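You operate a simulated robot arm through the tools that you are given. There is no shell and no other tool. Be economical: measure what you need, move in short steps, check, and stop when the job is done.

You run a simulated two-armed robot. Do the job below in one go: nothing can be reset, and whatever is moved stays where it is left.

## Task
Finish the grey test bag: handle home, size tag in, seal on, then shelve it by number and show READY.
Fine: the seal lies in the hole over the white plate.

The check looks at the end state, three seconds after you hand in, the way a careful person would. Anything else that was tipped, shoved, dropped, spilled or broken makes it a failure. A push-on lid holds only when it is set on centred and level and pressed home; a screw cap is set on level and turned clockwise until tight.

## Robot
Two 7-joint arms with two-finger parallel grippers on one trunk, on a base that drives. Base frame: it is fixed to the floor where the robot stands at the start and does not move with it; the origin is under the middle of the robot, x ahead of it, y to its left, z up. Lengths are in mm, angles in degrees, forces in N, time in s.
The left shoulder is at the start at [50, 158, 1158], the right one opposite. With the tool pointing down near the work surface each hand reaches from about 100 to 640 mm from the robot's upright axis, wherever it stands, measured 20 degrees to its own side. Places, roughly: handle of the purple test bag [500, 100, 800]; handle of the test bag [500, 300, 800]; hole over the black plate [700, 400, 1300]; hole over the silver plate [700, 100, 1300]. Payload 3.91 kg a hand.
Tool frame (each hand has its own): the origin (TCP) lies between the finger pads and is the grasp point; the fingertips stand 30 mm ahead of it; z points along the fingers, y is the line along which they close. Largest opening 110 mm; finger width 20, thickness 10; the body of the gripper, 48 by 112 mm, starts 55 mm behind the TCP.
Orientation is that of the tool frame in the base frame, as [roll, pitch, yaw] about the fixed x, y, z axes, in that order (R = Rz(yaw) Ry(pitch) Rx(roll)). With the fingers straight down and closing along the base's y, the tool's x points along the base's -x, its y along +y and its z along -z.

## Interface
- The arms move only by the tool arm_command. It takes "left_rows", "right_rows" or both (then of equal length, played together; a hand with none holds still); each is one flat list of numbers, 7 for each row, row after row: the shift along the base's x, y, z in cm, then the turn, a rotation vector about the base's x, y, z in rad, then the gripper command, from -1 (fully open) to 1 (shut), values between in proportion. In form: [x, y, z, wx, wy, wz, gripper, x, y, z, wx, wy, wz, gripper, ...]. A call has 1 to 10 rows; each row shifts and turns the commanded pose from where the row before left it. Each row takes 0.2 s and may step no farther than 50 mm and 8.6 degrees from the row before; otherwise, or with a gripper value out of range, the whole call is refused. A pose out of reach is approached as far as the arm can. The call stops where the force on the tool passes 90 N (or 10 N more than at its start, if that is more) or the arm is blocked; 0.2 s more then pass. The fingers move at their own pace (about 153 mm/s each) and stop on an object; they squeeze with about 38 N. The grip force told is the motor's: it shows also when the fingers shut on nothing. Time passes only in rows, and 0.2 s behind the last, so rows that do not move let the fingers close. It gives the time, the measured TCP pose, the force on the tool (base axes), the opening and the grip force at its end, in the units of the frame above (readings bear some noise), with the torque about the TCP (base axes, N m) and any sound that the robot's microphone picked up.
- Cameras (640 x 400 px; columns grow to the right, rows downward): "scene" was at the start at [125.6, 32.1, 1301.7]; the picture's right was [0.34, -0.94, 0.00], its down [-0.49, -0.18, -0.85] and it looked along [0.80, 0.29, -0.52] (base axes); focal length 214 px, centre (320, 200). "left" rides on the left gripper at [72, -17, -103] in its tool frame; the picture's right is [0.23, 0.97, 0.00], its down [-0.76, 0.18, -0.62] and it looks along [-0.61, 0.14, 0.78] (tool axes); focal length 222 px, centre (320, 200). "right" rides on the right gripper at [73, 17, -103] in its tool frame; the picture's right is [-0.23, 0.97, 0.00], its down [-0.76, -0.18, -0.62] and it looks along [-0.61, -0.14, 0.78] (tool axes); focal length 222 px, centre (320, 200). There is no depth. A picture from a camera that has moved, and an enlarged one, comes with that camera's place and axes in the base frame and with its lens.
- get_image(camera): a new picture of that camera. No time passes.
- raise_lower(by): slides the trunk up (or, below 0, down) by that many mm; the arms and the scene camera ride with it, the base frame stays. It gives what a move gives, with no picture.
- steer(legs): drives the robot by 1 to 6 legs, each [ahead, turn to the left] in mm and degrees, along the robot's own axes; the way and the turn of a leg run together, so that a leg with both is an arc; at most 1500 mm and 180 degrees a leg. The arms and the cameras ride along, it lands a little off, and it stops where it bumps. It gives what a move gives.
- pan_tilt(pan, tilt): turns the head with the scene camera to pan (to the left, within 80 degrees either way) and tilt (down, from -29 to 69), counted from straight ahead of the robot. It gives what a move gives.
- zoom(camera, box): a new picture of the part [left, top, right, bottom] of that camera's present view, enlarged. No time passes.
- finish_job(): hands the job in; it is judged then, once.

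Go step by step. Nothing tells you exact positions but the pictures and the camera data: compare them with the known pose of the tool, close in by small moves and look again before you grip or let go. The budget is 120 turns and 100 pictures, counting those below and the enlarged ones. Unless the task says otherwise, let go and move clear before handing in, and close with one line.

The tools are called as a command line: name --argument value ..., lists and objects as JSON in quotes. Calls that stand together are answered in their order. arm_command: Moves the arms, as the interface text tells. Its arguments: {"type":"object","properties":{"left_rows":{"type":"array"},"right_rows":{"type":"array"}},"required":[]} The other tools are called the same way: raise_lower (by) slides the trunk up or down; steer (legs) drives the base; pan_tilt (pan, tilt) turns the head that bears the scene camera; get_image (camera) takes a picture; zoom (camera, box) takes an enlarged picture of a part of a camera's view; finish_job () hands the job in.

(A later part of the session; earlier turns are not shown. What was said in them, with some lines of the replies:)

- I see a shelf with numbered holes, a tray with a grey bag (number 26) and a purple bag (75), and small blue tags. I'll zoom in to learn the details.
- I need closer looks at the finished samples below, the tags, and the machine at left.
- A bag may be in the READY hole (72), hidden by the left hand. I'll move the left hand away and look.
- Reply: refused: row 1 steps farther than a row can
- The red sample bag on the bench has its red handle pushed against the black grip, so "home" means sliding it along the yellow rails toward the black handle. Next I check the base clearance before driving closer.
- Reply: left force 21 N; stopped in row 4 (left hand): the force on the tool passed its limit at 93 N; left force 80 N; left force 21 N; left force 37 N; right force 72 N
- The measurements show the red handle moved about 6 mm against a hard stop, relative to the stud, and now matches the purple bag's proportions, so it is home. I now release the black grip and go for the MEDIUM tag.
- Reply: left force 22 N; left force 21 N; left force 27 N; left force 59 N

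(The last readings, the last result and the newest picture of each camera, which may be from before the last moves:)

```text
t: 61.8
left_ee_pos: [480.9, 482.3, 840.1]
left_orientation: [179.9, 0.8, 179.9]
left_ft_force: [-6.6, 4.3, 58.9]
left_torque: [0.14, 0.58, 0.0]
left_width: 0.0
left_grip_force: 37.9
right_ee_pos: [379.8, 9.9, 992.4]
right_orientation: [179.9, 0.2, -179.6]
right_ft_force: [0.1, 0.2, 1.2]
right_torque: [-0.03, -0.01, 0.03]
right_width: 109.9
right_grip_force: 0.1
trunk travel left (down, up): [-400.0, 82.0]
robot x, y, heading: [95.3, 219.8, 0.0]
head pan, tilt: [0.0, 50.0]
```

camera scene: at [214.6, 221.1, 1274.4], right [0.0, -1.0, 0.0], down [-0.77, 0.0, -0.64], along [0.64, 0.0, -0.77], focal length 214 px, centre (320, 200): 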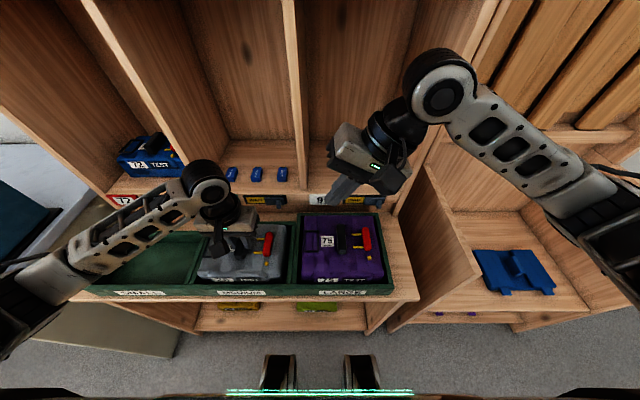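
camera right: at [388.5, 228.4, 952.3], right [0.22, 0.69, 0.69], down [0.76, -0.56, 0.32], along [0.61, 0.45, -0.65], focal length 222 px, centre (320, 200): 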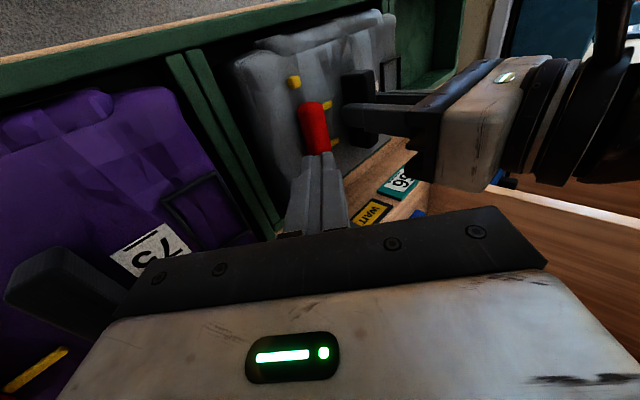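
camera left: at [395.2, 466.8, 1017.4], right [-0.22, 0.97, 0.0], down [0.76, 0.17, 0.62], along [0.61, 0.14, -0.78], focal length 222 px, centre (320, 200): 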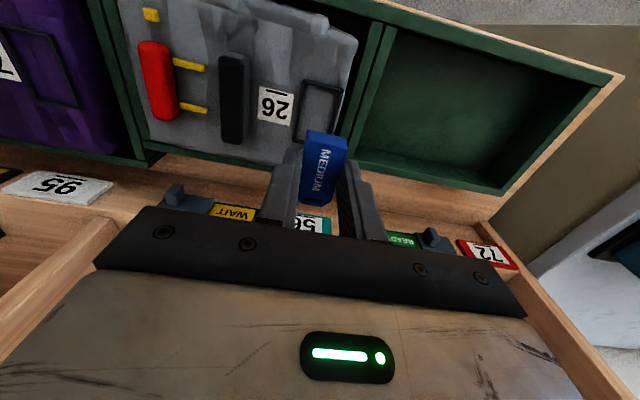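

arm_command --left_rows '[0, 0, 1.5, 0, 0, 0, 1, -2.6, 0, 0, 0, 0, 0, 1, 0, 0, -0.6, 0, 0, 0, 1, 0, 0, -0.3, 0, 0, 0, 1]'

arm_command --left_rows '[0, 0, -0.2, 0, 0, 0, 1, 0, 0, -0.2, 0, 0, 0, 1]'

```text
t: 62.8
left_ee_pos: [454.8, 483.2, 842.3]
left_orientation: [-180.0, 0.1, 179.7]
left_ft_force: [-4.5, -1.2, 16.6]
left_torque: [-0.03, 0.12, 0.0]
left_width: 0.0
left_grip_force: 37.9
right_ee_pos: [382.4, 11.5, 991.9]
right_orientation: [-179.9, 0.2, -179.5]
right_ft_force: [0.0, -0.1, -0.9]
right_torque: [-0.04, -0.06, 0.02]
right_width: 110.1
right_grip_force: 0.1
trunk travel left (down, up): [-400.0, 82.0]
robot x, y, heading: [93.7, 218.0, 0.2]
head pan, tilt: [0.0, 50.0]
```

```text
t: 63.4
left_ee_pos: [453.1, 482.4, 841.6]
left_orientation: [179.9, 0.7, 179.8]
left_ft_force: [-9.1, -1.3, 49.3]
left_torque: [0.08, 0.21, 0.03]
left_width: 0.0
left_grip_force: 38.1
right_ee_pos: [379.9, 10.4, 992.3]
right_orientation: [179.9, 0.3, -179.7]
right_ft_force: [0.0, 0.3, 0.1]
right_torque: [-0.01, 0.01, -0.04]
right_width: 110.1
right_grip_force: 0.0
trunk travel left (down, up): [-400.0, 82.0]
robot x, y, heading: [100.1, 218.4, 0.5]
head pan, tilt: [0.0, 50.0]
```

arm_command --left_rows '[0, 0, 3, 0, 0, 0, 1, 0.5, 0, 4, 0, 0, 0, 0, 2, 0.2, 4, 0, 0, 0, -1]'

zoom --camera "left" --box '[240, 20, 400, 160]'

```text
t: 64.2
left_ee_pos: [478.0, 483.9, 946.7]
left_orientation: [180.0, -0.2, 179.8]
left_ft_force: [-0.3, 0.7, 0.9]
left_torque: [0.0, -0.01, 0.02]
left_width: 109.8
left_grip_force: 0.2
right_ee_pos: [383.4, 11.7, 989.9]
right_orientation: [180.0, 0.0, -179.7]
right_ft_force: [-0.3, 0.2, -0.2]
right_torque: [-0.02, 0.0, -0.01]
right_width: 110.1
right_grip_force: 0.1
trunk travel left (down, up): [-400.0, 82.0]
robot x, y, heading: [98.3, 219.7, 0.1]
head pan, tilt: [0.0, 50.0]
```

```text
2.86 times, centred on (320, 90) of left
camera zoom: at [406.8, 466.7, 1050.3], right [-0.22, 0.97, 0.0], down [0.76, 0.17, 0.62], along [0.6, 0.14, -0.78], focal length 635 px, centre (320, 514)
```

zoom: 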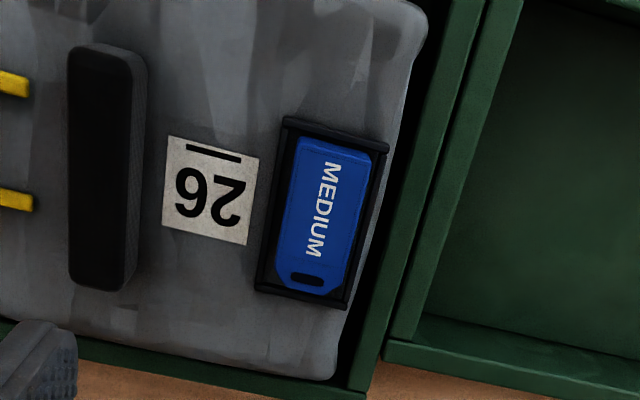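

arm_command --right_rows '[3.6, 1.95, -0.67, 0, 0, 0, -1, 3.6, 1.95, -0.67, 0, 0, 0, -0.5, 3.6, 1.95, -0.67, 0, 0, 0, 0, 3.6, 1.95, -0.67, 0, 0, 0, 0.2, 3.6, 1.95, -0.67, 0, 0, 0, 0.2, 3.6, 1.95, -0.67, 0, 0, 0, 0.2]' --left_rows '[-1.6, 1.2, 1, 0, 0, 0, -1, -1.6, 1.2, 1, 0, 0, 0, -1, -1.6, 1.2, 1, 0, 0, 0, -1, -1.6, 1.2, 1, 0, 0, 0, -1, -1.6, 1.2, 1, 0, 0, 0, -1, -1.6, 1.2, 1, 0, 0, 0, -1]'

get_image --camera "right"

```text
t: 65.6
left_ee_pos: [384.3, 556.5, 1006.5]
left_orientation: [180.0, 0.0, 179.8]
left_ft_force: [-0.1, -0.8, -0.5]
left_torque: [0.01, 0.0, 0.01]
left_width: 110.3
left_grip_force: 0.1
right_ee_pos: [598.5, 130.4, 951.6]
right_orientation: [-179.9, 0.0, -179.6]
right_ft_force: [0.1, 0.6, 0.8]
right_torque: [0.02, 0.01, -0.03]
right_width: 43.9
right_grip_force: 0.2
trunk travel left (down, up): [-400.0, 82.0]
robot x, y, heading: [96.3, 215.8, 0.2]
head pan, tilt: [0.0, 50.0]
```

```text
26 pictures are left
camera right: at [526.3, 145.4, 1054.2], right [0.22, 0.98, 0.0], down [0.76, -0.17, 0.62], along [0.61, -0.14, -0.78], focal length 222 px, centre (320, 200)
```

right: 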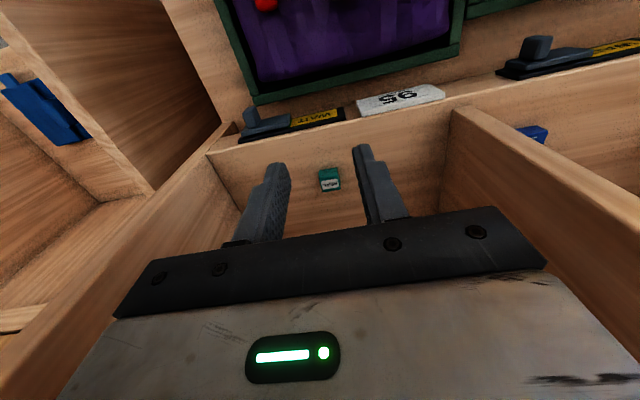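

arm_command --right_rows '[3.3, -0.25, 0, 0, 0, 0, 0.2, 3.3, -0.25, -1.5, 0, 0, 0, 0.2, 0, 0, -4, 0, 0, 0, 0.2]'

zoom --camera "right" --box '[220, 80, 420, 230]'

```text
t: 66.4
left_ee_pos: [382.9, 556.5, 1006.8]
left_orientation: [179.9, -0.2, 179.8]
left_ft_force: [0.7, 0.3, 0.2]
left_torque: [0.01, -0.02, 0.0]
left_width: 109.9
left_grip_force: 0.1
right_ee_pos: [664.7, 122.8, 894.7]
right_orientation: [-180.0, 0.1, -179.6]
right_ft_force: [0.0, -0.2, -0.4]
right_torque: [0.02, 0.01, 0.02]
right_width: 44.3
right_grip_force: 0.0
trunk travel left (down, up): [-400.0, 82.0]
robot x, y, heading: [97.6, 217.4, 0.2]
head pan, tilt: [0.0, 50.0]
```

```text
2.67 times, centred on (320, 155) of right
camera zoom: at [592.4, 138.3, 997.7], right [0.22, 0.98, 0.0], down [0.76, -0.17, 0.62], along [0.61, -0.14, -0.78], focal length 592 px, centre (320, 320)
```

zoom: 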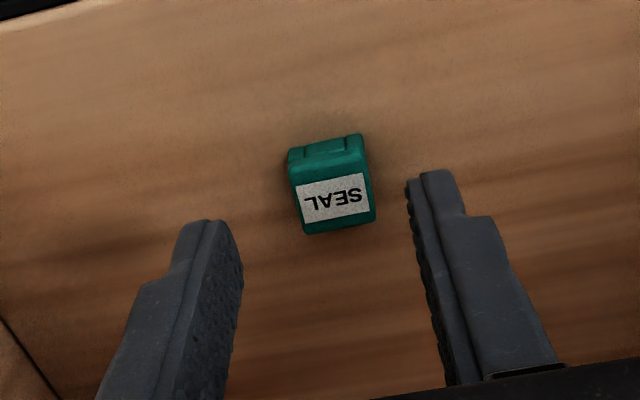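

arm_command --right_rows '[0.2, 0.2, -1.5, 0, 0, 0, 0.2, 0, 0, -1.2, 0, 0, 0, 0.2, 0, 0, 0, 0, 0, 0, 0.6, 0, 0, 0, 0, 0, 0, 1, 0, 0, 0, 0, 0, 0, 1]'

zoom --camera "right" --box '[220, 80, 420, 230]'

```text
t: 67.6
left_ee_pos: [384.2, 557.8, 1005.3]
left_orientation: [-180.0, 0.0, 179.8]
left_ft_force: [0.1, -0.7, -0.2]
left_torque: [0.04, 0.01, -0.01]
left_width: 109.9
left_grip_force: 0.1
right_ee_pos: [667.7, 124.7, 868.6]
right_orientation: [179.9, 0.0, -179.6]
right_ft_force: [0.8, 0.6, 0.9]
right_torque: [-0.02, -0.02, -0.03]
right_width: 20.3
right_grip_force: 38.1
trunk travel left (down, up): [-400.0, 82.0]
robot x, y, heading: [95.9, 219.7, -0.1]
head pan, tilt: [0.0, 50.0]
```

```text
2.67 times, centred on (320, 155) of right
camera zoom: at [594.8, 139.7, 971.5], right [0.22, 0.98, 0.0], down [0.76, -0.17, 0.62], along [0.61, -0.14, -0.78], focal length 592 px, centre (320, 320)
```

zoom: 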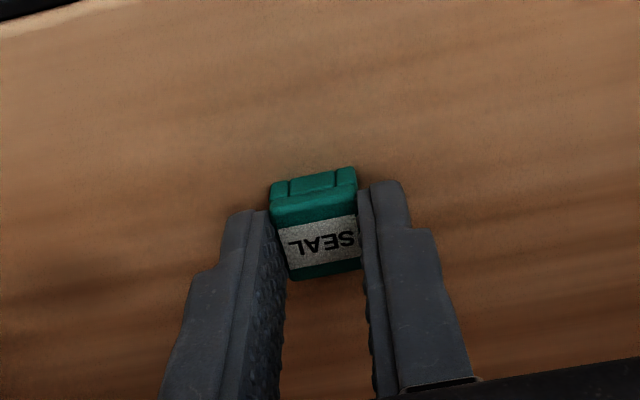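

arm_command --right_rows '[0, 0, 4, 0, 0, 0, 1, 0, 0, 4.5, 0, 0, 0, 1, -4.5, 1.5, 0, 0, 0, 0, 1, -4.5, 1.5, 0, 0, 0, 0, 1, -4.5, 1.5, 0, 0, 0, 0, 1, -4.5, 1.5, 0, 0, 0, 0, 1, -1.7, 4, -0.8, 0, 0, 0, 1, -1.7, 4, -0.8, 0, 0, 0, 1, -1.7, 4, -0.9, 0, 0, 0, 1, -1.7, 3.9, -1, 0, 0, 0, 1]'

zoom --camera "right" --box '[180, 20, 420, 220]'

```text
t: 69.8
left_ee_pos: [382.9, 558.2, 1006.8]
left_orientation: [-179.9, 0.0, 179.8]
left_ft_force: [0.1, -0.5, -0.1]
left_torque: [0.03, -0.01, -0.03]
left_width: 109.8
left_grip_force: 0.1
right_ee_pos: [418.5, 343.7, 919.1]
right_orientation: [-179.8, 0.0, -179.6]
right_ft_force: [-0.1, -0.4, -1.3]
right_torque: [-0.01, -0.02, -0.03]
right_width: 20.3
right_grip_force: 37.1
trunk travel left (down, up): [-400.0, 82.0]
robot x, y, heading: [96.5, 219.0, -0.0]
head pan, tilt: [0.0, 50.0]
```

```text
2.00 times, centred on (300, 120) of right
camera zoom: at [347.1, 359.9, 1022.4], right [0.22, 0.98, 0.0], down [0.76, -0.17, 0.62], along [0.61, -0.14, -0.78], focal length 444 px, centre (360, 360)
```

zoom: 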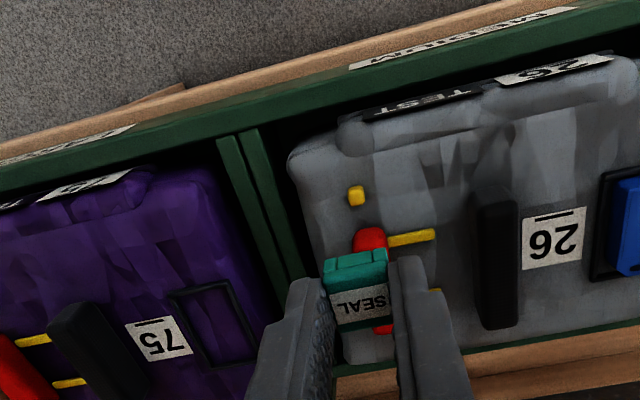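

arm_command --right_rows '[0, 0, -3, 0, 0, 0, 1, 0, 0, -3, 0, 0, 0, 1, 0, 0, -0.9, 0, 0, 0, 1]'

zoom --camera "right" --box '[240, 70, 400, 210]'

zoom --camera "scene" --box '[230, 210, 310, 270]'

```text
t: 70.6
left_ee_pos: [383.6, 557.6, 1006.3]
left_orientation: [-180.0, 0.0, 179.7]
left_ft_force: [-0.5, 0.2, 0.6]
left_torque: [0.0, 0.0, 0.02]
left_width: 110.0
left_grip_force: 0.1
right_ee_pos: [418.2, 344.9, 849.7]
right_orientation: [-179.9, -0.1, -179.6]
right_ft_force: [0.4, 0.3, 0.3]
right_torque: [0.02, -0.01, -0.02]
right_width: 20.2
right_grip_force: 38.0
trunk travel left (down, up): [-400.0, 82.0]
robot x, y, heading: [97.1, 221.5, 0.2]
head pan, tilt: [0.0, 50.0]
```

```text
2.86 times, centred on (320, 140) of right
camera zoom: at [346.6, 359.7, 953.0], right [0.22, 0.98, 0.0], down [0.76, -0.17, 0.62], along [0.61, -0.14, -0.78], focal length 635 px, centre (320, 371)
```

zoom: 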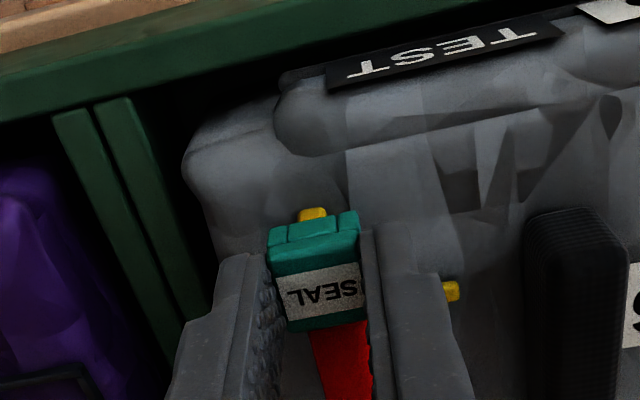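

```text
6.67 times, centred on (270, 240) of scene
camera zoom: at [214.5, 220.7, 1274.4], right [0.0, -1.0, 0.0], down [-0.77, 0.0, -0.64], along [0.64, 0.0, -0.77], focal length 1430 px, centre (653, -67)
```

zoom: 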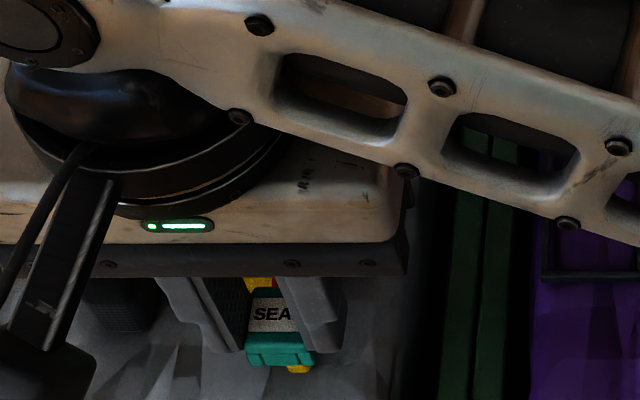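

arm_command --right_rows '[-0.1, -0.12, 0, 0, 0, 0, 1, 0, 0, -0.8, 0, 0, 0, 1, 0, 0, -0.4, 0, 0, 0, 1, 0, 0, -0.3, 0, 0, 0, 1]'

```text
t: 71.6
left_ee_pos: [382.7, 556.9, 1005.8]
left_orientation: [-180.0, -0.1, 179.9]
left_ft_force: [-0.6, -0.1, -0.1]
left_torque: [0.03, 0.01, 0.01]
left_width: 110.1
left_grip_force: 0.0
right_ee_pos: [418.2, 342.9, 836.4]
right_orientation: [-179.9, 0.0, -179.6]
right_ft_force: [0.0, 0.0, 0.2]
right_torque: [-0.01, -0.03, 0.03]
right_width: 20.1
right_grip_force: 38.3
trunk travel left (down, up): [-400.0, 82.0]
robot x, y, heading: [97.8, 221.7, -0.0]
head pan, tilt: [0.0, 50.0]
```

arm_command --right_rows '[0, 0, -0.3, 0, 0, 0, 1, 0, 0, -0.3, 0, 0, 0, 1]'

zoom --camera "right" --box '[240, 70, 400, 210]'

```text
t: 72.2
left_ee_pos: [382.8, 555.6, 1007.1]
left_orientation: [179.9, 0.0, 179.9]
left_ft_force: [0.3, -0.4, 0.4]
left_torque: [0.0, 0.0, 0.02]
left_width: 110.2
left_grip_force: 0.0
right_ee_pos: [418.3, 342.5, 834.1]
right_orientation: [179.8, 0.3, -179.6]
right_ft_force: [0.1, -8.4, 30.7]
right_torque: [-0.27, -0.02, -0.01]
right_width: 20.5
right_grip_force: 38.1
trunk travel left (down, up): [-400.0, 82.0]
robot x, y, heading: [97.7, 215.5, 0.4]
head pan, tilt: [0.0, 50.0]
```

```text
2.86 times, centred on (320, 140) of right
camera zoom: at [344.9, 357.0, 936.2], right [0.22, 0.98, 0.01], down [0.76, -0.18, 0.63], along [0.61, -0.13, -0.78], focal length 635 px, centre (320, 371)
```

zoom: 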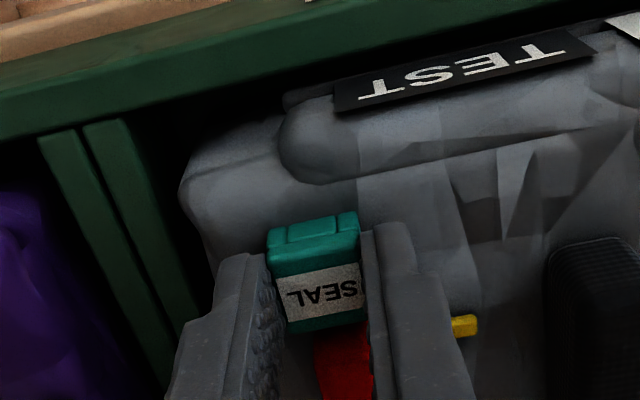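

arm_command --right_rows '[0, -0.1, -0.2, 0, 0, 0, 1, 0, 0, -0.3, 0, 0, 0, 1, 0, 0, -0.2, 0, 0, 0, 1]'

```text
t: 73.0
left_ee_pos: [381.7, 556.6, 1007.5]
left_orientation: [179.9, 0.1, 179.8]
left_ft_force: [0.4, -0.3, 0.3]
left_torque: [0.0, 0.01, -0.03]
left_width: 110.2
left_grip_force: 0.0
right_ee_pos: [416.3, 342.2, 825.3]
right_orientation: [179.8, 0.3, -179.5]
right_ft_force: [2.2, -0.4, 40.0]
right_torque: [-0.26, 0.12, -0.05]
right_width: 20.1
right_grip_force: 37.5
trunk travel left (down, up): [-400.0, 82.0]
robot x, y, heading: [97.2, 215.8, -0.0]
head pan, tilt: [0.0, 50.0]
```

arm_command --right_rows '[0, 0, -0.3, 0, 0, 0, 1, 0, 0, -0.2, 0, 0, 0, 1]'

zoom --camera "right" --box '[240, 70, 400, 210]'

```text
t: 73.6
left_ee_pos: [380.2, 555.3, 1008.1]
left_orientation: [179.9, 0.2, 179.9]
left_ft_force: [-0.1, -1.0, 0.2]
left_torque: [-0.02, 0.0, 0.02]
left_width: 110.0
left_grip_force: 0.0
right_ee_pos: [416.0, 341.9, 826.8]
right_orientation: [179.4, 0.8, -179.4]
right_ft_force: [-4.4, -11.5, 73.6]
right_torque: [-1.2, 0.67, -0.44]
right_width: 20.5
right_grip_force: 38.0
trunk travel left (down, up): [-400.0, 82.0]
robot x, y, heading: [94.6, 219.1, 0.4]
head pan, tilt: [0.0, 50.0]
```

```text
2.86 times, centred on (320, 140) of right
camera zoom: at [343.0, 355.8, 928.2], right [0.22, 0.98, 0.01], down [0.76, -0.18, 0.63], along [0.62, -0.13, -0.78], focal length 635 px, centre (320, 371)
```

zoom: 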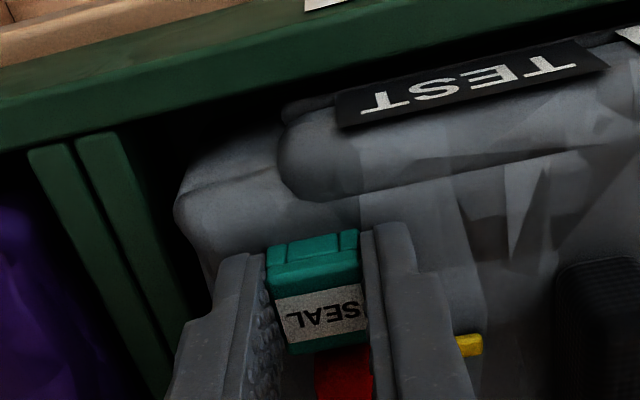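

arm_command --right_rows '[0, 0, 0.5, 0, 0, 0, 1, 0, 0, 0, 0, 0, 0, 0.3, 0, 0, 0, 0, 0, 0, 0.3, 0, 0, 3, 0, 0, 0, 0.3, 0, 0, 3, 0, 0, 0, 0.3]'

zoom --camera "right" --box '[220, 40, 420, 190]'

```text
t: 74.8
left_ee_pos: [382.3, 556.0, 1005.2]
left_orientation: [-180.0, -0.1, 179.8]
left_ft_force: [0.4, 0.7, 0.1]
left_torque: [-0.01, -0.04, -0.02]
left_width: 110.1
left_grip_force: 0.0
right_ee_pos: [419.0, 341.1, 880.9]
right_orientation: [-179.7, -0.1, -179.7]
right_ft_force: [0.6, -0.7, 0.3]
right_torque: [0.0, -0.03, -0.01]
right_width: 39.0
right_grip_force: 0.0
trunk travel left (down, up): [-400.0, 82.0]
robot x, y, heading: [96.0, 220.0, 0.1]
head pan, tilt: [0.0, 50.0]
```

```text
2.67 times, centred on (320, 115) of right
camera zoom: at [346.6, 356.6, 984.1], right [0.22, 0.97, -0.01], down [0.76, -0.17, 0.62], along [0.61, -0.14, -0.78], focal length 592 px, centre (320, 427)
```

zoom: 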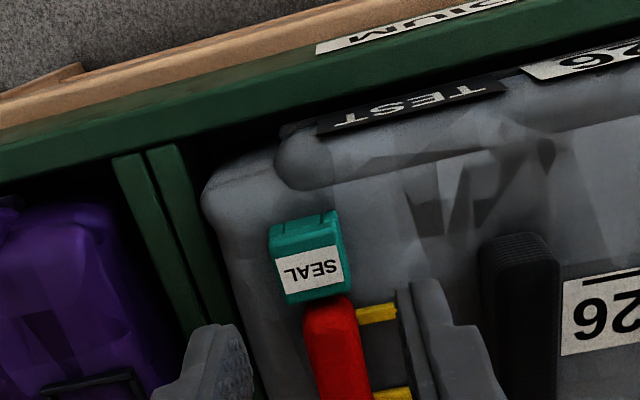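

arm_command --right_rows '[0.7, 1.3, 0.6, 0, -0.12, 0, 0, 0.7, 1.3, 0.4, 0, -0.12, 0, -0.04, 0.7, 1.3, 0.2, 0, -0.12, 0, -0.04, 0.8, 1.3, 0, 0, -0.12, 0, -0.04, 0.8, 1.3, 0, 0, -0.12, 0, -0.04, 0, 0, 0, 0, 0, 0, -0.04]'

get_image --camera "right"

```text
t: 76.2
left_ee_pos: [383.1, 556.9, 1006.6]
left_orientation: [180.0, 0.0, 179.8]
left_ft_force: [0.1, -0.1, -0.6]
left_torque: [-0.01, -0.02, -0.01]
left_width: 110.0
left_grip_force: 0.1
right_ee_pos: [456.7, 404.1, 892.4]
right_orientation: [-179.5, 34.6, -179.6]
right_ft_force: [-0.5, 0.0, -0.4]
right_torque: [0.0, 0.01, -0.03]
right_width: 57.2
right_grip_force: 0.2
trunk travel left (down, up): [-400.0, 82.0]
robot x, y, heading: [96.0, 221.0, 0.3]
head pan, tilt: [0.0, 50.0]
```

```text
17 pictures are left
camera right: at [338.6, 420.0, 936.2], right [0.19, 0.98, 0.12], down [0.27, -0.17, 0.95], along [0.94, -0.14, -0.3], focal length 222 px, centre (320, 200)
```

right: 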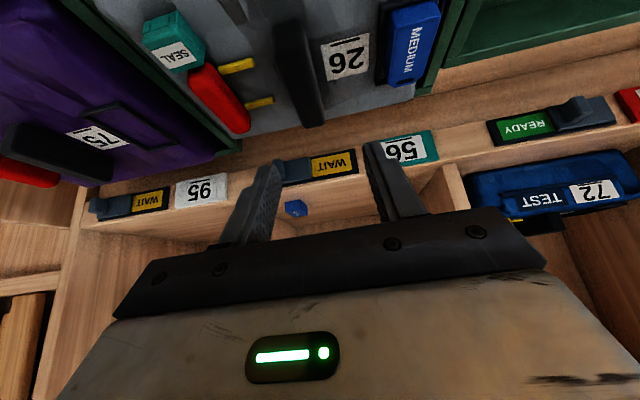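

arm_command --right_rows '[0.3, -0.3, -2.5, 0, 0, 0, -0.04, 0.2, 0, -2.5, 0, 0, 0, -0.04, 0, 0, -1.3, 0, 0, 0, -0.04]'

zoom --camera "scene" --box '[190, 190, 310, 290]'

```text
t: 77.0
left_ee_pos: [383.0, 558.0, 1006.3]
left_orientation: [-180.0, 0.0, 179.8]
left_ft_force: [0.3, 0.4, 0.0]
left_torque: [0.01, 0.0, -0.02]
left_width: 109.9
left_grip_force: 0.1
right_ee_pos: [462.9, 402.8, 832.1]
right_orientation: [-179.7, 34.4, -179.5]
right_ft_force: [0.5, 0.0, -0.2]
right_torque: [0.01, -0.02, 0.02]
right_width: 57.3
right_grip_force: 0.0
trunk travel left (down, up): [-400.0, 82.0]
robot x, y, heading: [97.4, 217.9, 0.1]
head pan, tilt: [0.0, 50.0]
```

```text
4.00 times, centred on (250, 240) of scene
camera zoom: at [214.5, 220.7, 1274.4], right [0.0, -1.0, 0.0], down [-0.77, 0.0, -0.64], along [0.64, 0.0, -0.77], focal length 858 px, centre (600, 40)
```

zoom: 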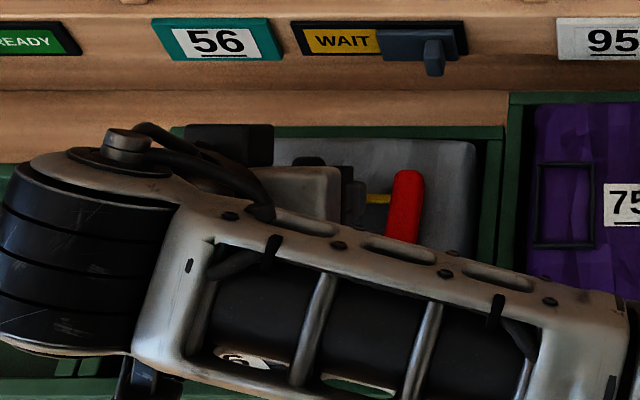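

arm_command --right_rows '[0, 0, -0.2, 0, 0, 0, 0.2, 0, 0, 0, 0, 0, 0, 0.6, 0, 0, 0, 0, 0, 0, 1, 0, 0, 0, 0, 0, 0, 1, 0, 0, 1, 0, 0, 0, 1, 0, 0, 1.5, 0, 0, 0, 1]'

get_image --camera "right"

```text
t: 78.4
left_ee_pos: [383.5, 557.9, 1005.0]
left_orientation: [-180.0, -0.1, 179.8]
left_ft_force: [0.7, 0.6, 0.5]
left_torque: [0.03, 0.03, 0.03]
left_width: 109.8
left_grip_force: 0.0
right_ee_pos: [460.2, 402.7, 853.8]
right_orientation: [-179.6, 34.2, -179.4]
right_ft_force: [0.6, 0.5, -11.2]
right_torque: [0.0, 0.01, 0.07]
right_width: 20.0
right_grip_force: 37.9
trunk travel left (down, up): [-400.0, 82.0]
robot x, y, heading: [96.4, 219.0, 0.2]
head pan, tilt: [0.0, 50.0]
```

```text
15 pictures are left
camera right: at [342.5, 418.9, 897.5], right [0.18, 0.98, 0.12], down [0.28, -0.17, 0.94], along [0.94, -0.14, -0.3], focal length 222 px, centre (320, 200)
```

right: 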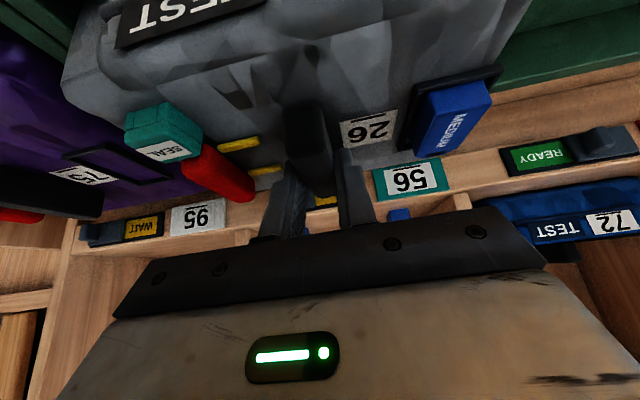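

arm_command --right_rows '[0, 0, 4, 0, 0, 0, 1, 0, 0, 4, 0, 0, 0, 1, -0.5, -2.5, 3.5, 0, 0, 0, 1, -0.5, -3, 3, 0, 0, 0, 1, -0.5, -3, 3, 0, 0, 0, 1, -0.5, -3, 3, 0, 0, 0, 1, -0.5, -3, 3, 0, 0, 0, 1, -0.5, -3, 3, 0, 0, 0, 1, 0, -3, 3, 0, 0, 0, 1, 0, -3, 3, 0, 0, 0, 1]'

raise_lower --by 80

pan_tilt --pan -10 --tilt 10

get_image --camera "scene"

```text
t: 80.6
left_ee_pos: [383.3, 556.3, 1005.0]
left_orientation: [179.9, -0.2, 179.8]
left_ft_force: [-0.7, -0.4, -0.9]
left_torque: [0.02, -0.02, -0.01]
left_width: 109.9
left_grip_force: 0.1
right_ee_pos: [429.3, 167.1, 1177.1]
right_orientation: [-179.4, 34.2, -179.3]
right_ft_force: [0.4, 0.1, -10.5]
right_torque: [0.0, 0.08, -0.01]
right_width: 20.0
right_grip_force: 37.6
trunk travel left (down, up): [-400.0, 82.0]
robot x, y, heading: [96.9, 218.7, -0.0]
head pan, tilt: [0.0, 50.0]
```

```text
t: 81.7
left_ee_pos: [383.7, 557.0, 1084.6]
left_orientation: [-179.9, -0.1, 179.7]
left_ft_force: [-0.2, 0.3, 0.2]
left_torque: [0.05, 0.03, 0.03]
left_width: 109.9
left_grip_force: 0.1
right_ee_pos: [429.1, 167.5, 1258.5]
right_orientation: [-179.6, 34.3, -179.4]
right_ft_force: [-0.4, -0.3, -10.5]
right_torque: [0.02, 0.0, -0.03]
right_width: 19.7
right_grip_force: 38.1
trunk travel left (down, up): [-480.0, 2.0]
robot x, y, heading: [93.3, 217.6, -0.0]
head pan, tilt: [0.0, 50.0]
```

```text
t: 82.8
left_ee_pos: [384.1, 556.9, 1084.9]
left_orientation: [-180.0, -0.1, 179.8]
left_ft_force: [0.5, -0.1, -0.5]
left_torque: [-0.03, -0.01, 0.02]
left_width: 109.9
left_grip_force: 0.2
right_ee_pos: [428.7, 167.8, 1259.8]
right_orientation: [-179.7, 34.3, -179.5]
right_ft_force: [0.3, 0.1, -10.3]
right_torque: [0.02, 0.06, -0.02]
right_width: 19.9
right_grip_force: 38.3
trunk travel left (down, up): [-480.0, 2.0]
robot x, y, heading: [94.4, 215.3, 0.1]
head pan, tilt: [-10.0, 10.0]
```

```text
14 pictures are left
camera scene: at [229.8, 204.5, 1416.1], right [-0.17, -0.99, 0.0], down [-0.17, 0.03, -0.98], along [0.97, -0.17, -0.17], focal length 214 px, centre (320, 200)
```

scene: 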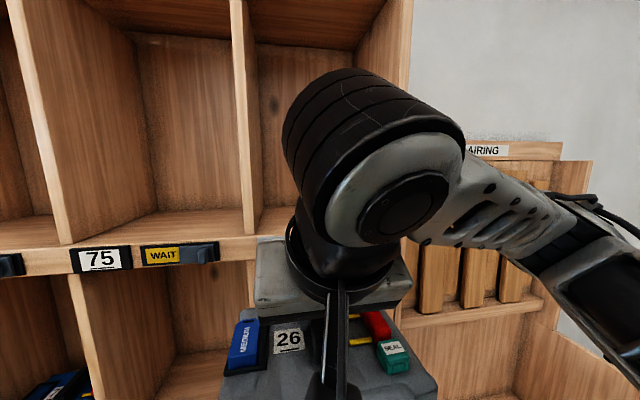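

arm_command --right_rows '[0, -1.05, 3.75, 0, 0, 0, 1, 0, -1.05, 3.75, 0, 0, 0, 1, 0, -1.05, 3.75, 0, 0, 0, 1, 0, -1.05, 3.75, 0, 0, 0, 1]'

get_image --camera "scene"

```text
t: 83.8
left_ee_pos: [383.9, 557.0, 1085.7]
left_orientation: [-179.9, -0.1, 179.8]
left_ft_force: [-0.3, -0.2, 0.4]
left_torque: [-0.02, -0.04, 0.0]
left_width: 109.8
left_grip_force: 0.1
right_ee_pos: [429.2, 126.8, 1409.0]
right_orientation: [-179.5, 34.3, -179.5]
right_ft_force: [0.0, 0.5, -10.6]
right_torque: [0.0, 0.06, -0.02]
right_width: 20.0
right_grip_force: 38.0
trunk travel left (down, up): [-480.0, 2.0]
robot x, y, heading: [98.1, 221.2, -0.0]
head pan, tilt: [-10.0, 10.0]
```

```text
13 pictures are left
camera scene: at [229.1, 204.3, 1416.2], right [-0.17, -0.99, 0.0], down [-0.17, 0.03, -0.98], along [0.97, -0.17, -0.17], focal length 214 px, centre (320, 200)
```

scene: 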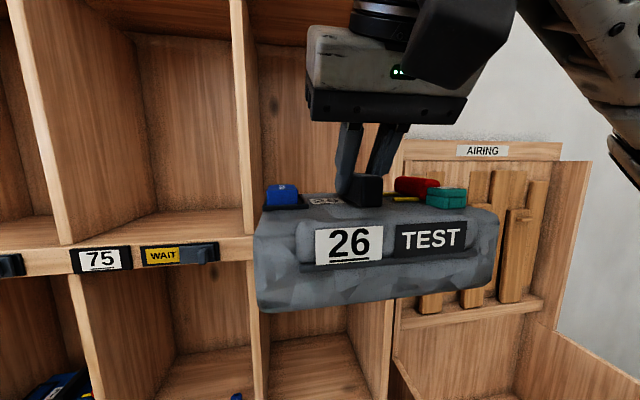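

arm_command --right_rows '[4, -0.2, 0, 0, 0, 0, 1, 4, -0.2, 0, 0, 0, 0, 1, 4, -0.1, 0, 0, 0, 0, 1]'

get_image --camera "scene"

```text
t: 84.6
left_ee_pos: [385.2, 557.2, 1085.3]
left_orientation: [-180.0, -0.3, 179.8]
left_ft_force: [0.8, 0.9, -0.6]
left_torque: [0.01, 0.0, 0.01]
left_width: 110.0
left_grip_force: 0.0
right_ee_pos: [551.7, 122.4, 1407.9]
right_orientation: [-179.6, 34.2, -179.5]
right_ft_force: [0.9, -0.3, -10.7]
right_torque: [0.0, 0.06, -0.01]
right_width: 20.1
right_grip_force: 38.0
trunk travel left (down, up): [-480.0, 2.0]
robot x, y, heading: [96.7, 217.4, 0.4]
head pan, tilt: [-10.0, 10.0]
```

```text
12 pictures are left
camera scene: at [231.6, 204.5, 1415.9], right [-0.17, -0.99, 0.0], down [-0.17, 0.03, -0.98], along [0.97, -0.17, -0.18], focal length 214 px, centre (320, 200)
```

scene: 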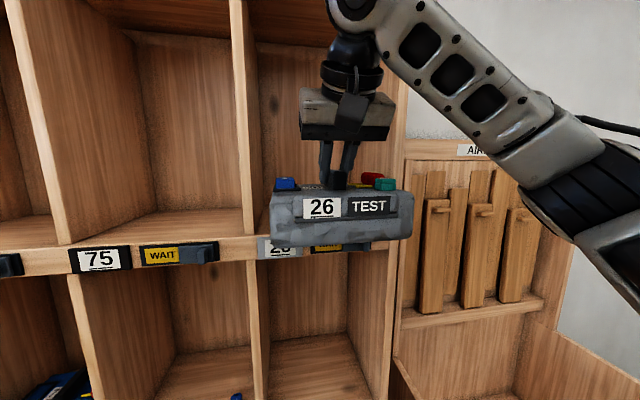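

arm_command --right_rows '[3.8, 0, 0, 0, 0, 0, 1, 3.8, 0, 0, 0, 0, 0, 1, 3.8, 0, 0, 0, 0, 0, 1, 3.6, 0, 0, 0, 0, 0, 1]'

get_image --camera "scene"

```text
t: 85.6
left_ee_pos: [384.4, 557.4, 1085.2]
left_orientation: [180.0, -0.1, 179.8]
left_ft_force: [0.3, 0.3, 0.2]
left_torque: [-0.02, 0.0, -0.05]
left_width: 109.8
left_grip_force: 0.2
right_ee_pos: [700.9, 122.8, 1406.8]
right_orientation: [-179.6, 34.2, -179.3]
right_ft_force: [-0.1, -0.9, -10.9]
right_torque: [0.01, 0.05, -0.01]
right_width: 19.7
right_grip_force: 38.2
trunk travel left (down, up): [-480.0, 2.0]
robot x, y, heading: [97.0, 221.5, 0.2]
head pan, tilt: [-10.0, 10.0]
```

```text
11 pictures are left
camera scene: at [230.7, 205.2, 1416.0], right [-0.17, -0.99, 0.0], down [-0.17, 0.03, -0.98], along [0.97, -0.17, -0.17], focal length 214 px, centre (320, 200)
```

scene: 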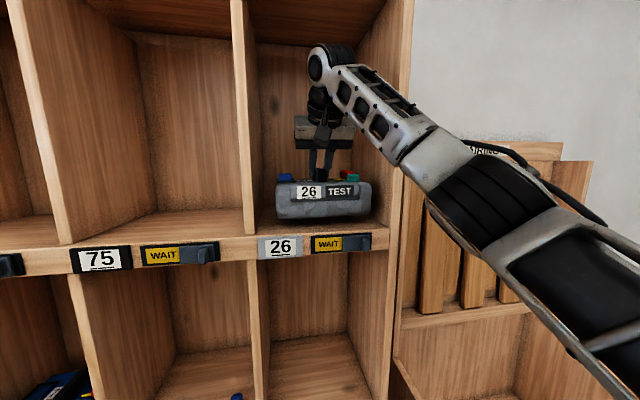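

arm_command --right_rows '[0.2, 0, -1, 0, 0, 0, 1, 0, 0, -1, 0, 0, 0, 1, 0, 0, -0.6, 0, 0, 0, 1]'

zoom --camera "scene" --box '[250, 100, 410, 270]'

```text
t: 86.4
left_ee_pos: [382.7, 558.0, 1086.6]
left_orientation: [180.0, -0.1, 179.7]
left_ft_force: [-0.8, 0.5, 0.0]
left_torque: [0.05, 0.03, -0.01]
left_width: 110.2
left_grip_force: 0.1
right_ee_pos: [701.0, 120.8, 1386.9]
right_orientation: [-179.9, 35.2, -179.6]
right_ft_force: [8.2, -0.8, 17.2]
right_torque: [0.08, 0.75, 0.0]
right_width: 19.2
right_grip_force: 38.3
trunk travel left (down, up): [-480.0, 2.0]
robot x, y, heading: [98.3, 219.1, 0.3]
head pan, tilt: [-10.0, 10.0]
```

```text
2.35 times, centred on (330, 185) of scene
camera zoom: at [229.2, 204.5, 1416.9], right [-0.17, -0.99, 0.0], down [-0.17, 0.03, -0.98], along [0.97, -0.17, -0.17], focal length 505 px, centre (296, 235)
```

zoom: 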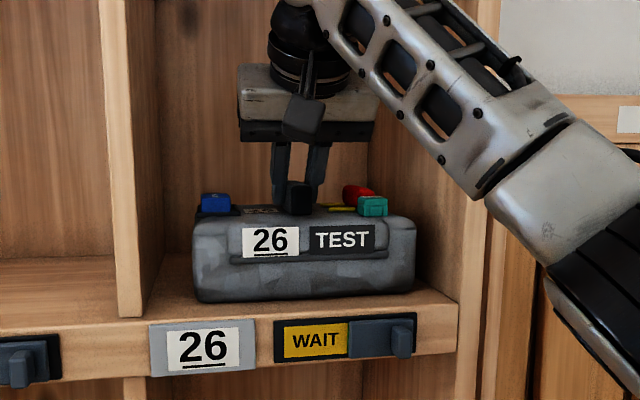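

arm_command --right_rows '[0, 0, 0.4, 0, 0, 0, 1, 0, 0, 0, 0, 0, 0, 0.5, 0, 0, 0, 0, 0, 0, 0.27, 0, 0, 0, 0, 0, 0, 0.27, -0.6, 0, 1, 0, 0, 0, 0.27, -1.7, 0, 2.5, 0, 0, 0, 0.27, -2.2, 0, 3, 0, 0, 0, 0.27, -4.5, 0, 1, 0, 0, 0, 0.27, -4.5, 0, 0, 0, 0, 0, 0.27]'

zoom --camera "scene" --box '[250, 100, 410, 270]'

```text
t: 88.4
left_ee_pos: [382.6, 557.3, 1086.6]
left_orientation: [-179.9, 0.0, 179.8]
left_ft_force: [0.6, -0.1, 0.9]
left_torque: [-0.02, 0.01, 0.03]
left_width: 110.2
left_grip_force: 0.0
right_ee_pos: [563.7, 121.6, 1461.9]
right_orientation: [-179.8, 34.4, -179.7]
right_ft_force: [-0.1, -0.6, -0.2]
right_torque: [0.01, -0.04, -0.03]
right_width: 40.4
right_grip_force: 0.1
trunk travel left (down, up): [-480.0, 2.0]
robot x, y, heading: [91.0, 215.7, 0.2]
head pan, tilt: [-10.0, 10.0]
```

```text
2.35 times, centred on (330, 185) of scene
camera zoom: at [228.1, 204.5, 1416.4], right [-0.17, -0.99, 0.0], down [-0.17, 0.03, -0.98], along [0.97, -0.17, -0.17], focal length 505 px, centre (296, 235)
```

zoom: 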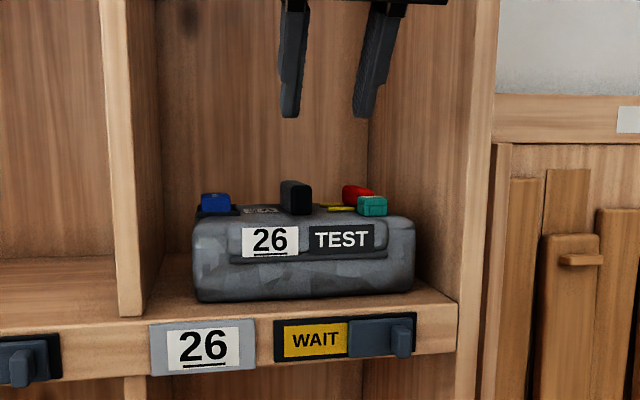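

arm_command --right_rows '[-3, -1.5, -2, 0, 0, 0, 1, -3, -2, -3, 0, 0, 0, 1, 0, -2, -4, 0, 0, 0, 1, 0, -2.2, -4, 0, 0, 0, 1, 0, -2, -4.2, 0, 0, 0, 1, 0, 0, 0, 0, 0, 0, 1]'

get_image --camera "right"

```text
t: 89.8
left_ee_pos: [384.3, 556.8, 1085.0]
left_orientation: [180.0, -0.1, 179.8]
left_ft_force: [0.1, -0.2, -0.5]
left_torque: [-0.01, 0.0, -0.02]
left_width: 110.1
left_grip_force: 0.1
right_ee_pos: [504.3, 26.6, 1289.8]
right_orientation: [-179.7, 34.3, -179.4]
right_ft_force: [0.6, 0.0, 0.3]
right_torque: [0.0, 0.0, 0.03]
right_width: 0.0
right_grip_force: 38.0
trunk travel left (down, up): [-480.0, 2.0]
robot x, y, heading: [97.7, 214.6, 0.1]
head pan, tilt: [-10.0, 10.0]
```

```text
8 pictures are left
camera right: at [385.7, 41.6, 1333.2], right [0.18, 0.98, 0.12], down [0.28, -0.17, 0.95], along [0.94, -0.14, -0.3], focal length 222 px, centre (320, 200)
```

right: 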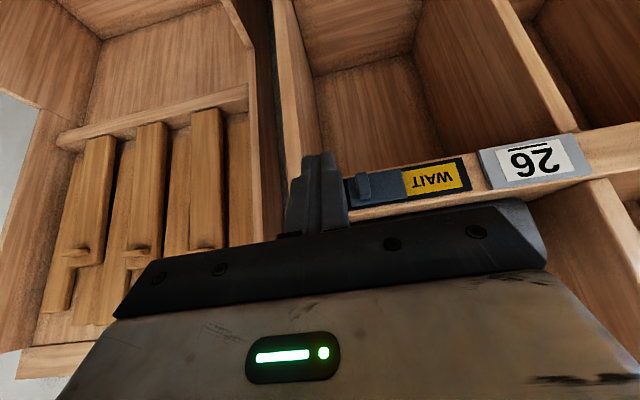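

arm_command --right_rows '[3, 0, -0.4, 0, 0, 0, 1, 3.3, 0, -0.3, 0, 0, 0, 1]'

zoom --camera "right" --box '[260, 110, 480, 250]'

```text
t: 90.4
left_ee_pos: [383.1, 556.9, 1084.9]
left_orientation: [-179.9, -0.1, 179.9]
left_ft_force: [0.0, -1.2, -0.4]
left_torque: [0.02, -0.02, 0.03]
left_width: 110.0
left_grip_force: 0.0
right_ee_pos: [567.2, 24.2, 1282.3]
right_orientation: [-179.8, 34.4, -179.5]
right_ft_force: [-1.1, 0.7, 0.6]
right_torque: [0.01, -0.01, -0.02]
right_width: 0.0
right_grip_force: 37.5
trunk travel left (down, up): [-480.0, 2.0]
robot x, y, heading: [101.6, 214.6, -0.0]
head pan, tilt: [-10.0, 10.0]
```

```text
2.86 times, centred on (370, 180) of right
camera zoom: at [449.7, 39.8, 1325.6], right [0.18, 0.98, 0.12], down [0.28, -0.17, 0.95], along [0.94, -0.14, -0.3], focal length 635 px, centre (177, 257)
```

zoom: 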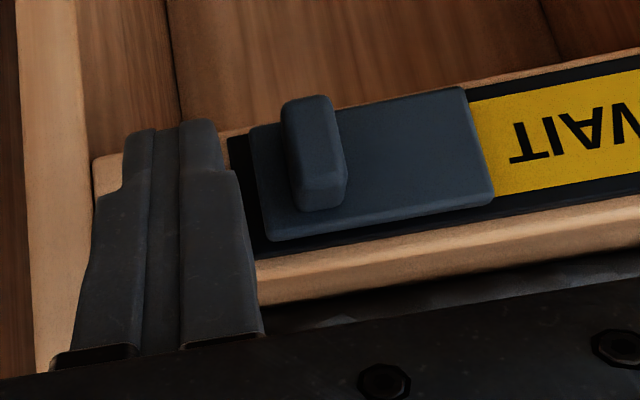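

arm_command --right_rows '[0, 1, 0, 0, 0, 0, 1, 0, 1, 0, 0, 0, 0, 1, 0, 1, 0, 0, 0, 0, 1, 0, 1, 0, 0, 0, 0, 1, 0, 1, 0, 0, 0, 0, 1, 0, 1, 0, 0, 0, 0, 1]'

zoom --camera "right" --box '[260, 110, 480, 250]'

```text
t: 91.8
left_ee_pos: [383.6, 557.3, 1085.5]
left_orientation: [-180.0, -0.1, 179.9]
left_ft_force: [-0.2, -0.1, 0.8]
left_torque: [-0.03, -0.03, -0.01]
left_width: 110.1
left_grip_force: 0.1
right_ee_pos: [568.3, 85.1, 1282.6]
right_orientation: [-179.7, 34.4, -179.6]
right_ft_force: [0.0, -0.3, 0.1]
right_torque: [0.0, 0.0, 0.02]
right_width: 0.3
right_grip_force: 37.7
trunk travel left (down, up): [-480.0, 2.0]
robot x, y, heading: [97.3, 220.9, 0.2]
head pan, tilt: [-10.0, 10.0]
```

```text
2.86 times, centred on (370, 180) of right
camera zoom: at [450.5, 100.9, 1327.0], right [0.18, 0.98, 0.12], down [0.28, -0.17, 0.95], along [0.94, -0.14, -0.3], focal length 635 px, centre (177, 257)
```

zoom: 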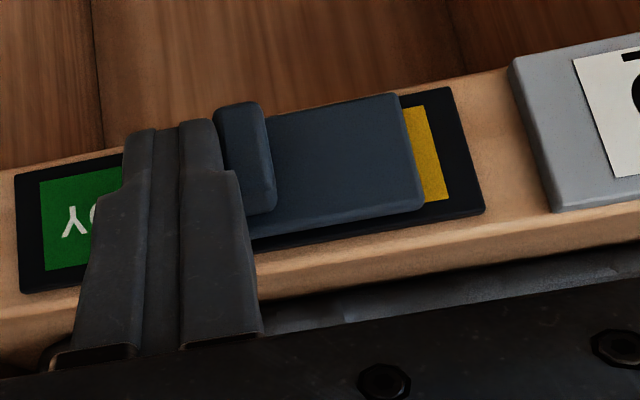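

arm_command --right_rows '[0, 0.4, 0, 0, 0, 0, 1, 0, 0.3, 0, 0, 0, 0, 1, 0, 0.2, 0, 0, 0, 0, 1]'

zoom --camera "right" --box '[260, 110, 480, 250]'

```text
t: 92.6
left_ee_pos: [383.8, 556.8, 1086.6]
left_orientation: [-180.0, 0.0, 179.8]
left_ft_force: [0.3, 0.1, -0.7]
left_torque: [0.0, 0.06, 0.03]
left_width: 110.2
left_grip_force: 0.0
right_ee_pos: [568.6, 94.5, 1283.8]
right_orientation: [-179.5, 34.3, -179.4]
right_ft_force: [0.4, -0.1, -1.0]
right_torque: [-0.04, 0.0, -0.03]
right_width: 0.2
right_grip_force: 37.5
trunk travel left (down, up): [-480.0, 2.0]
robot x, y, heading: [96.3, 220.2, 0.1]
head pan, tilt: [-10.0, 10.0]
```

```text
2.86 times, centred on (370, 180) of right
camera zoom: at [450.4, 109.1, 1327.3], right [0.18, 0.98, 0.12], down [0.28, -0.17, 0.95], along [0.94, -0.14, -0.3], focal length 635 px, centre (177, 257)
```

zoom: 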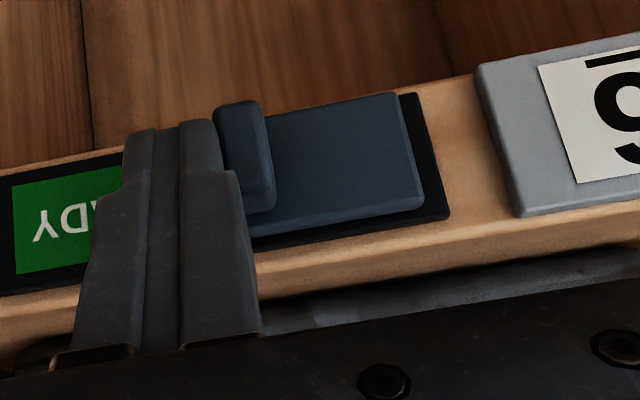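

arm_command --right_rows '[0, 0.15, 0, 0, 0, 0, 1, 0, 0.1, 0, 0, 0, 0, 1]'

```text
t: 93.2
left_ee_pos: [384.2, 556.3, 1087.5]
left_orientation: [179.8, 0.0, 179.8]
left_ft_force: [-0.5, 0.4, -0.8]
left_torque: [-0.01, 0.0, 0.0]
left_width: 109.8
left_grip_force: 0.0
right_ee_pos: [567.4, 94.5, 1283.3]
right_orientation: [-179.7, 34.4, -179.7]
right_ft_force: [-1.1, -5.1, 0.5]
right_torque: [-0.06, 0.02, -0.08]
right_width: 0.0
right_grip_force: 37.3
trunk travel left (down, up): [-480.0, 2.0]
robot x, y, heading: [94.1, 214.8, 0.4]
head pan, tilt: [-10.0, 10.0]
```

The slider has reached its end stop, with about 5 N on the tool. I back off and take a last look.

arm_command --right_rows '[0, -0.5, 0, 0, 0, 0, 1, -4, -0.5, 0, 0, 0, 0, 1, -4, -2, 0, 0, 0, 0, 1, -4, -3, 0, 0, 0, 0, 1, -2, -4, 0, 0, 0, 0, 1, 0, -4.5, 0, 0, 0, 0, 1]'

zoom --camera "scene" --box '[240, 150, 420, 270]'

pan_tilt --pan 0 --tilt 45

get_image --camera "scene"

```text
t: 94.6
left_ee_pos: [381.7, 555.9, 1085.9]
left_orientation: [180.0, 0.1, 179.9]
left_ft_force: [0.3, -0.1, 0.6]
left_torque: [0.02, -0.01, 0.0]
left_width: 109.6
left_grip_force: 0.0
right_ee_pos: [428.9, -51.6, 1284.5]
right_orientation: [-179.7, 34.4, -179.5]
right_ft_force: [0.5, 0.6, 0.9]
right_torque: [0.04, 0.01, 0.03]
right_width: 0.0
right_grip_force: 37.6
trunk travel left (down, up): [-480.0, 2.0]
robot x, y, heading: [95.2, 217.4, 0.0]
head pan, tilt: [-10.0, 10.0]
```

```text
3.33 times, centred on (330, 210) of scene
camera zoom: at [228.5, 203.5, 1416.4], right [-0.17, -0.99, 0.0], down [-0.17, 0.03, -0.98], along [0.97, -0.17, -0.17], focal length 715 px, centre (287, 167)
```

zoom: 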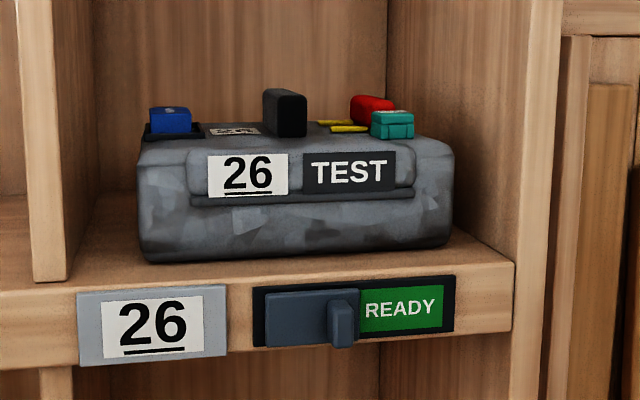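

```text
t: 95.6
left_ee_pos: [383.5, 557.0, 1085.5]
left_orientation: [-179.9, -0.1, 179.8]
left_ft_force: [-0.6, 0.1, 0.4]
left_torque: [0.01, -0.01, 0.0]
left_width: 110.0
left_grip_force: 0.0
right_ee_pos: [428.3, -49.8, 1284.3]
right_orientation: [-179.7, 34.4, -179.5]
right_ft_force: [0.0, 0.2, 0.0]
right_torque: [-0.01, -0.01, 0.02]
right_width: 0.1
right_grip_force: 38.4
trunk travel left (down, up): [-480.0, 2.0]
robot x, y, heading: [97.1, 221.8, 0.3]
head pan, tilt: [0.0, 45.0]
```

```text
3 pictures are left
camera scene: at [218.8, 220.7, 1361.4], right [0.0, -1.0, 0.0], down [-0.71, 0.0, -0.71], along [0.71, 0.0, -0.71], focal length 214 px, centre (320, 200)
```

scene: 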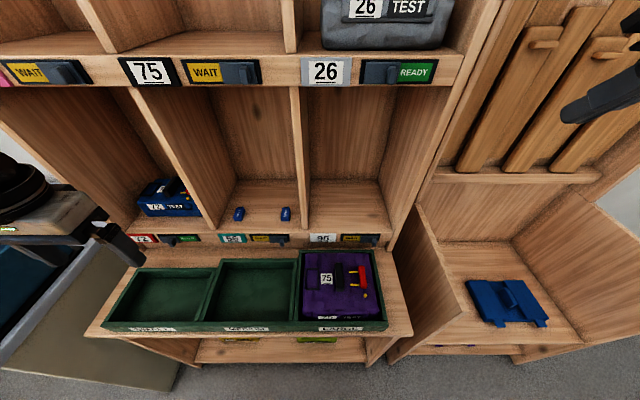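

Bag 26 is on its shelf with the MEDIUM tag in its frame, the seal on and the slider showing READY. Nothing else looks disturbed, so I hand in.

finish_job

```text
The job is handed in.
```

The grey bag 26 stands in its own hole with the MEDIUM tag in its frame, the seal pressed on and READY showing. The red handle is at its stop, which I take to be home: it moved about 6 mm and did not budge under 65 N. While I was seating the handle, my fingers caught the bag and tilted it up in its tray for a moment. I set it back flat and saw no damage.
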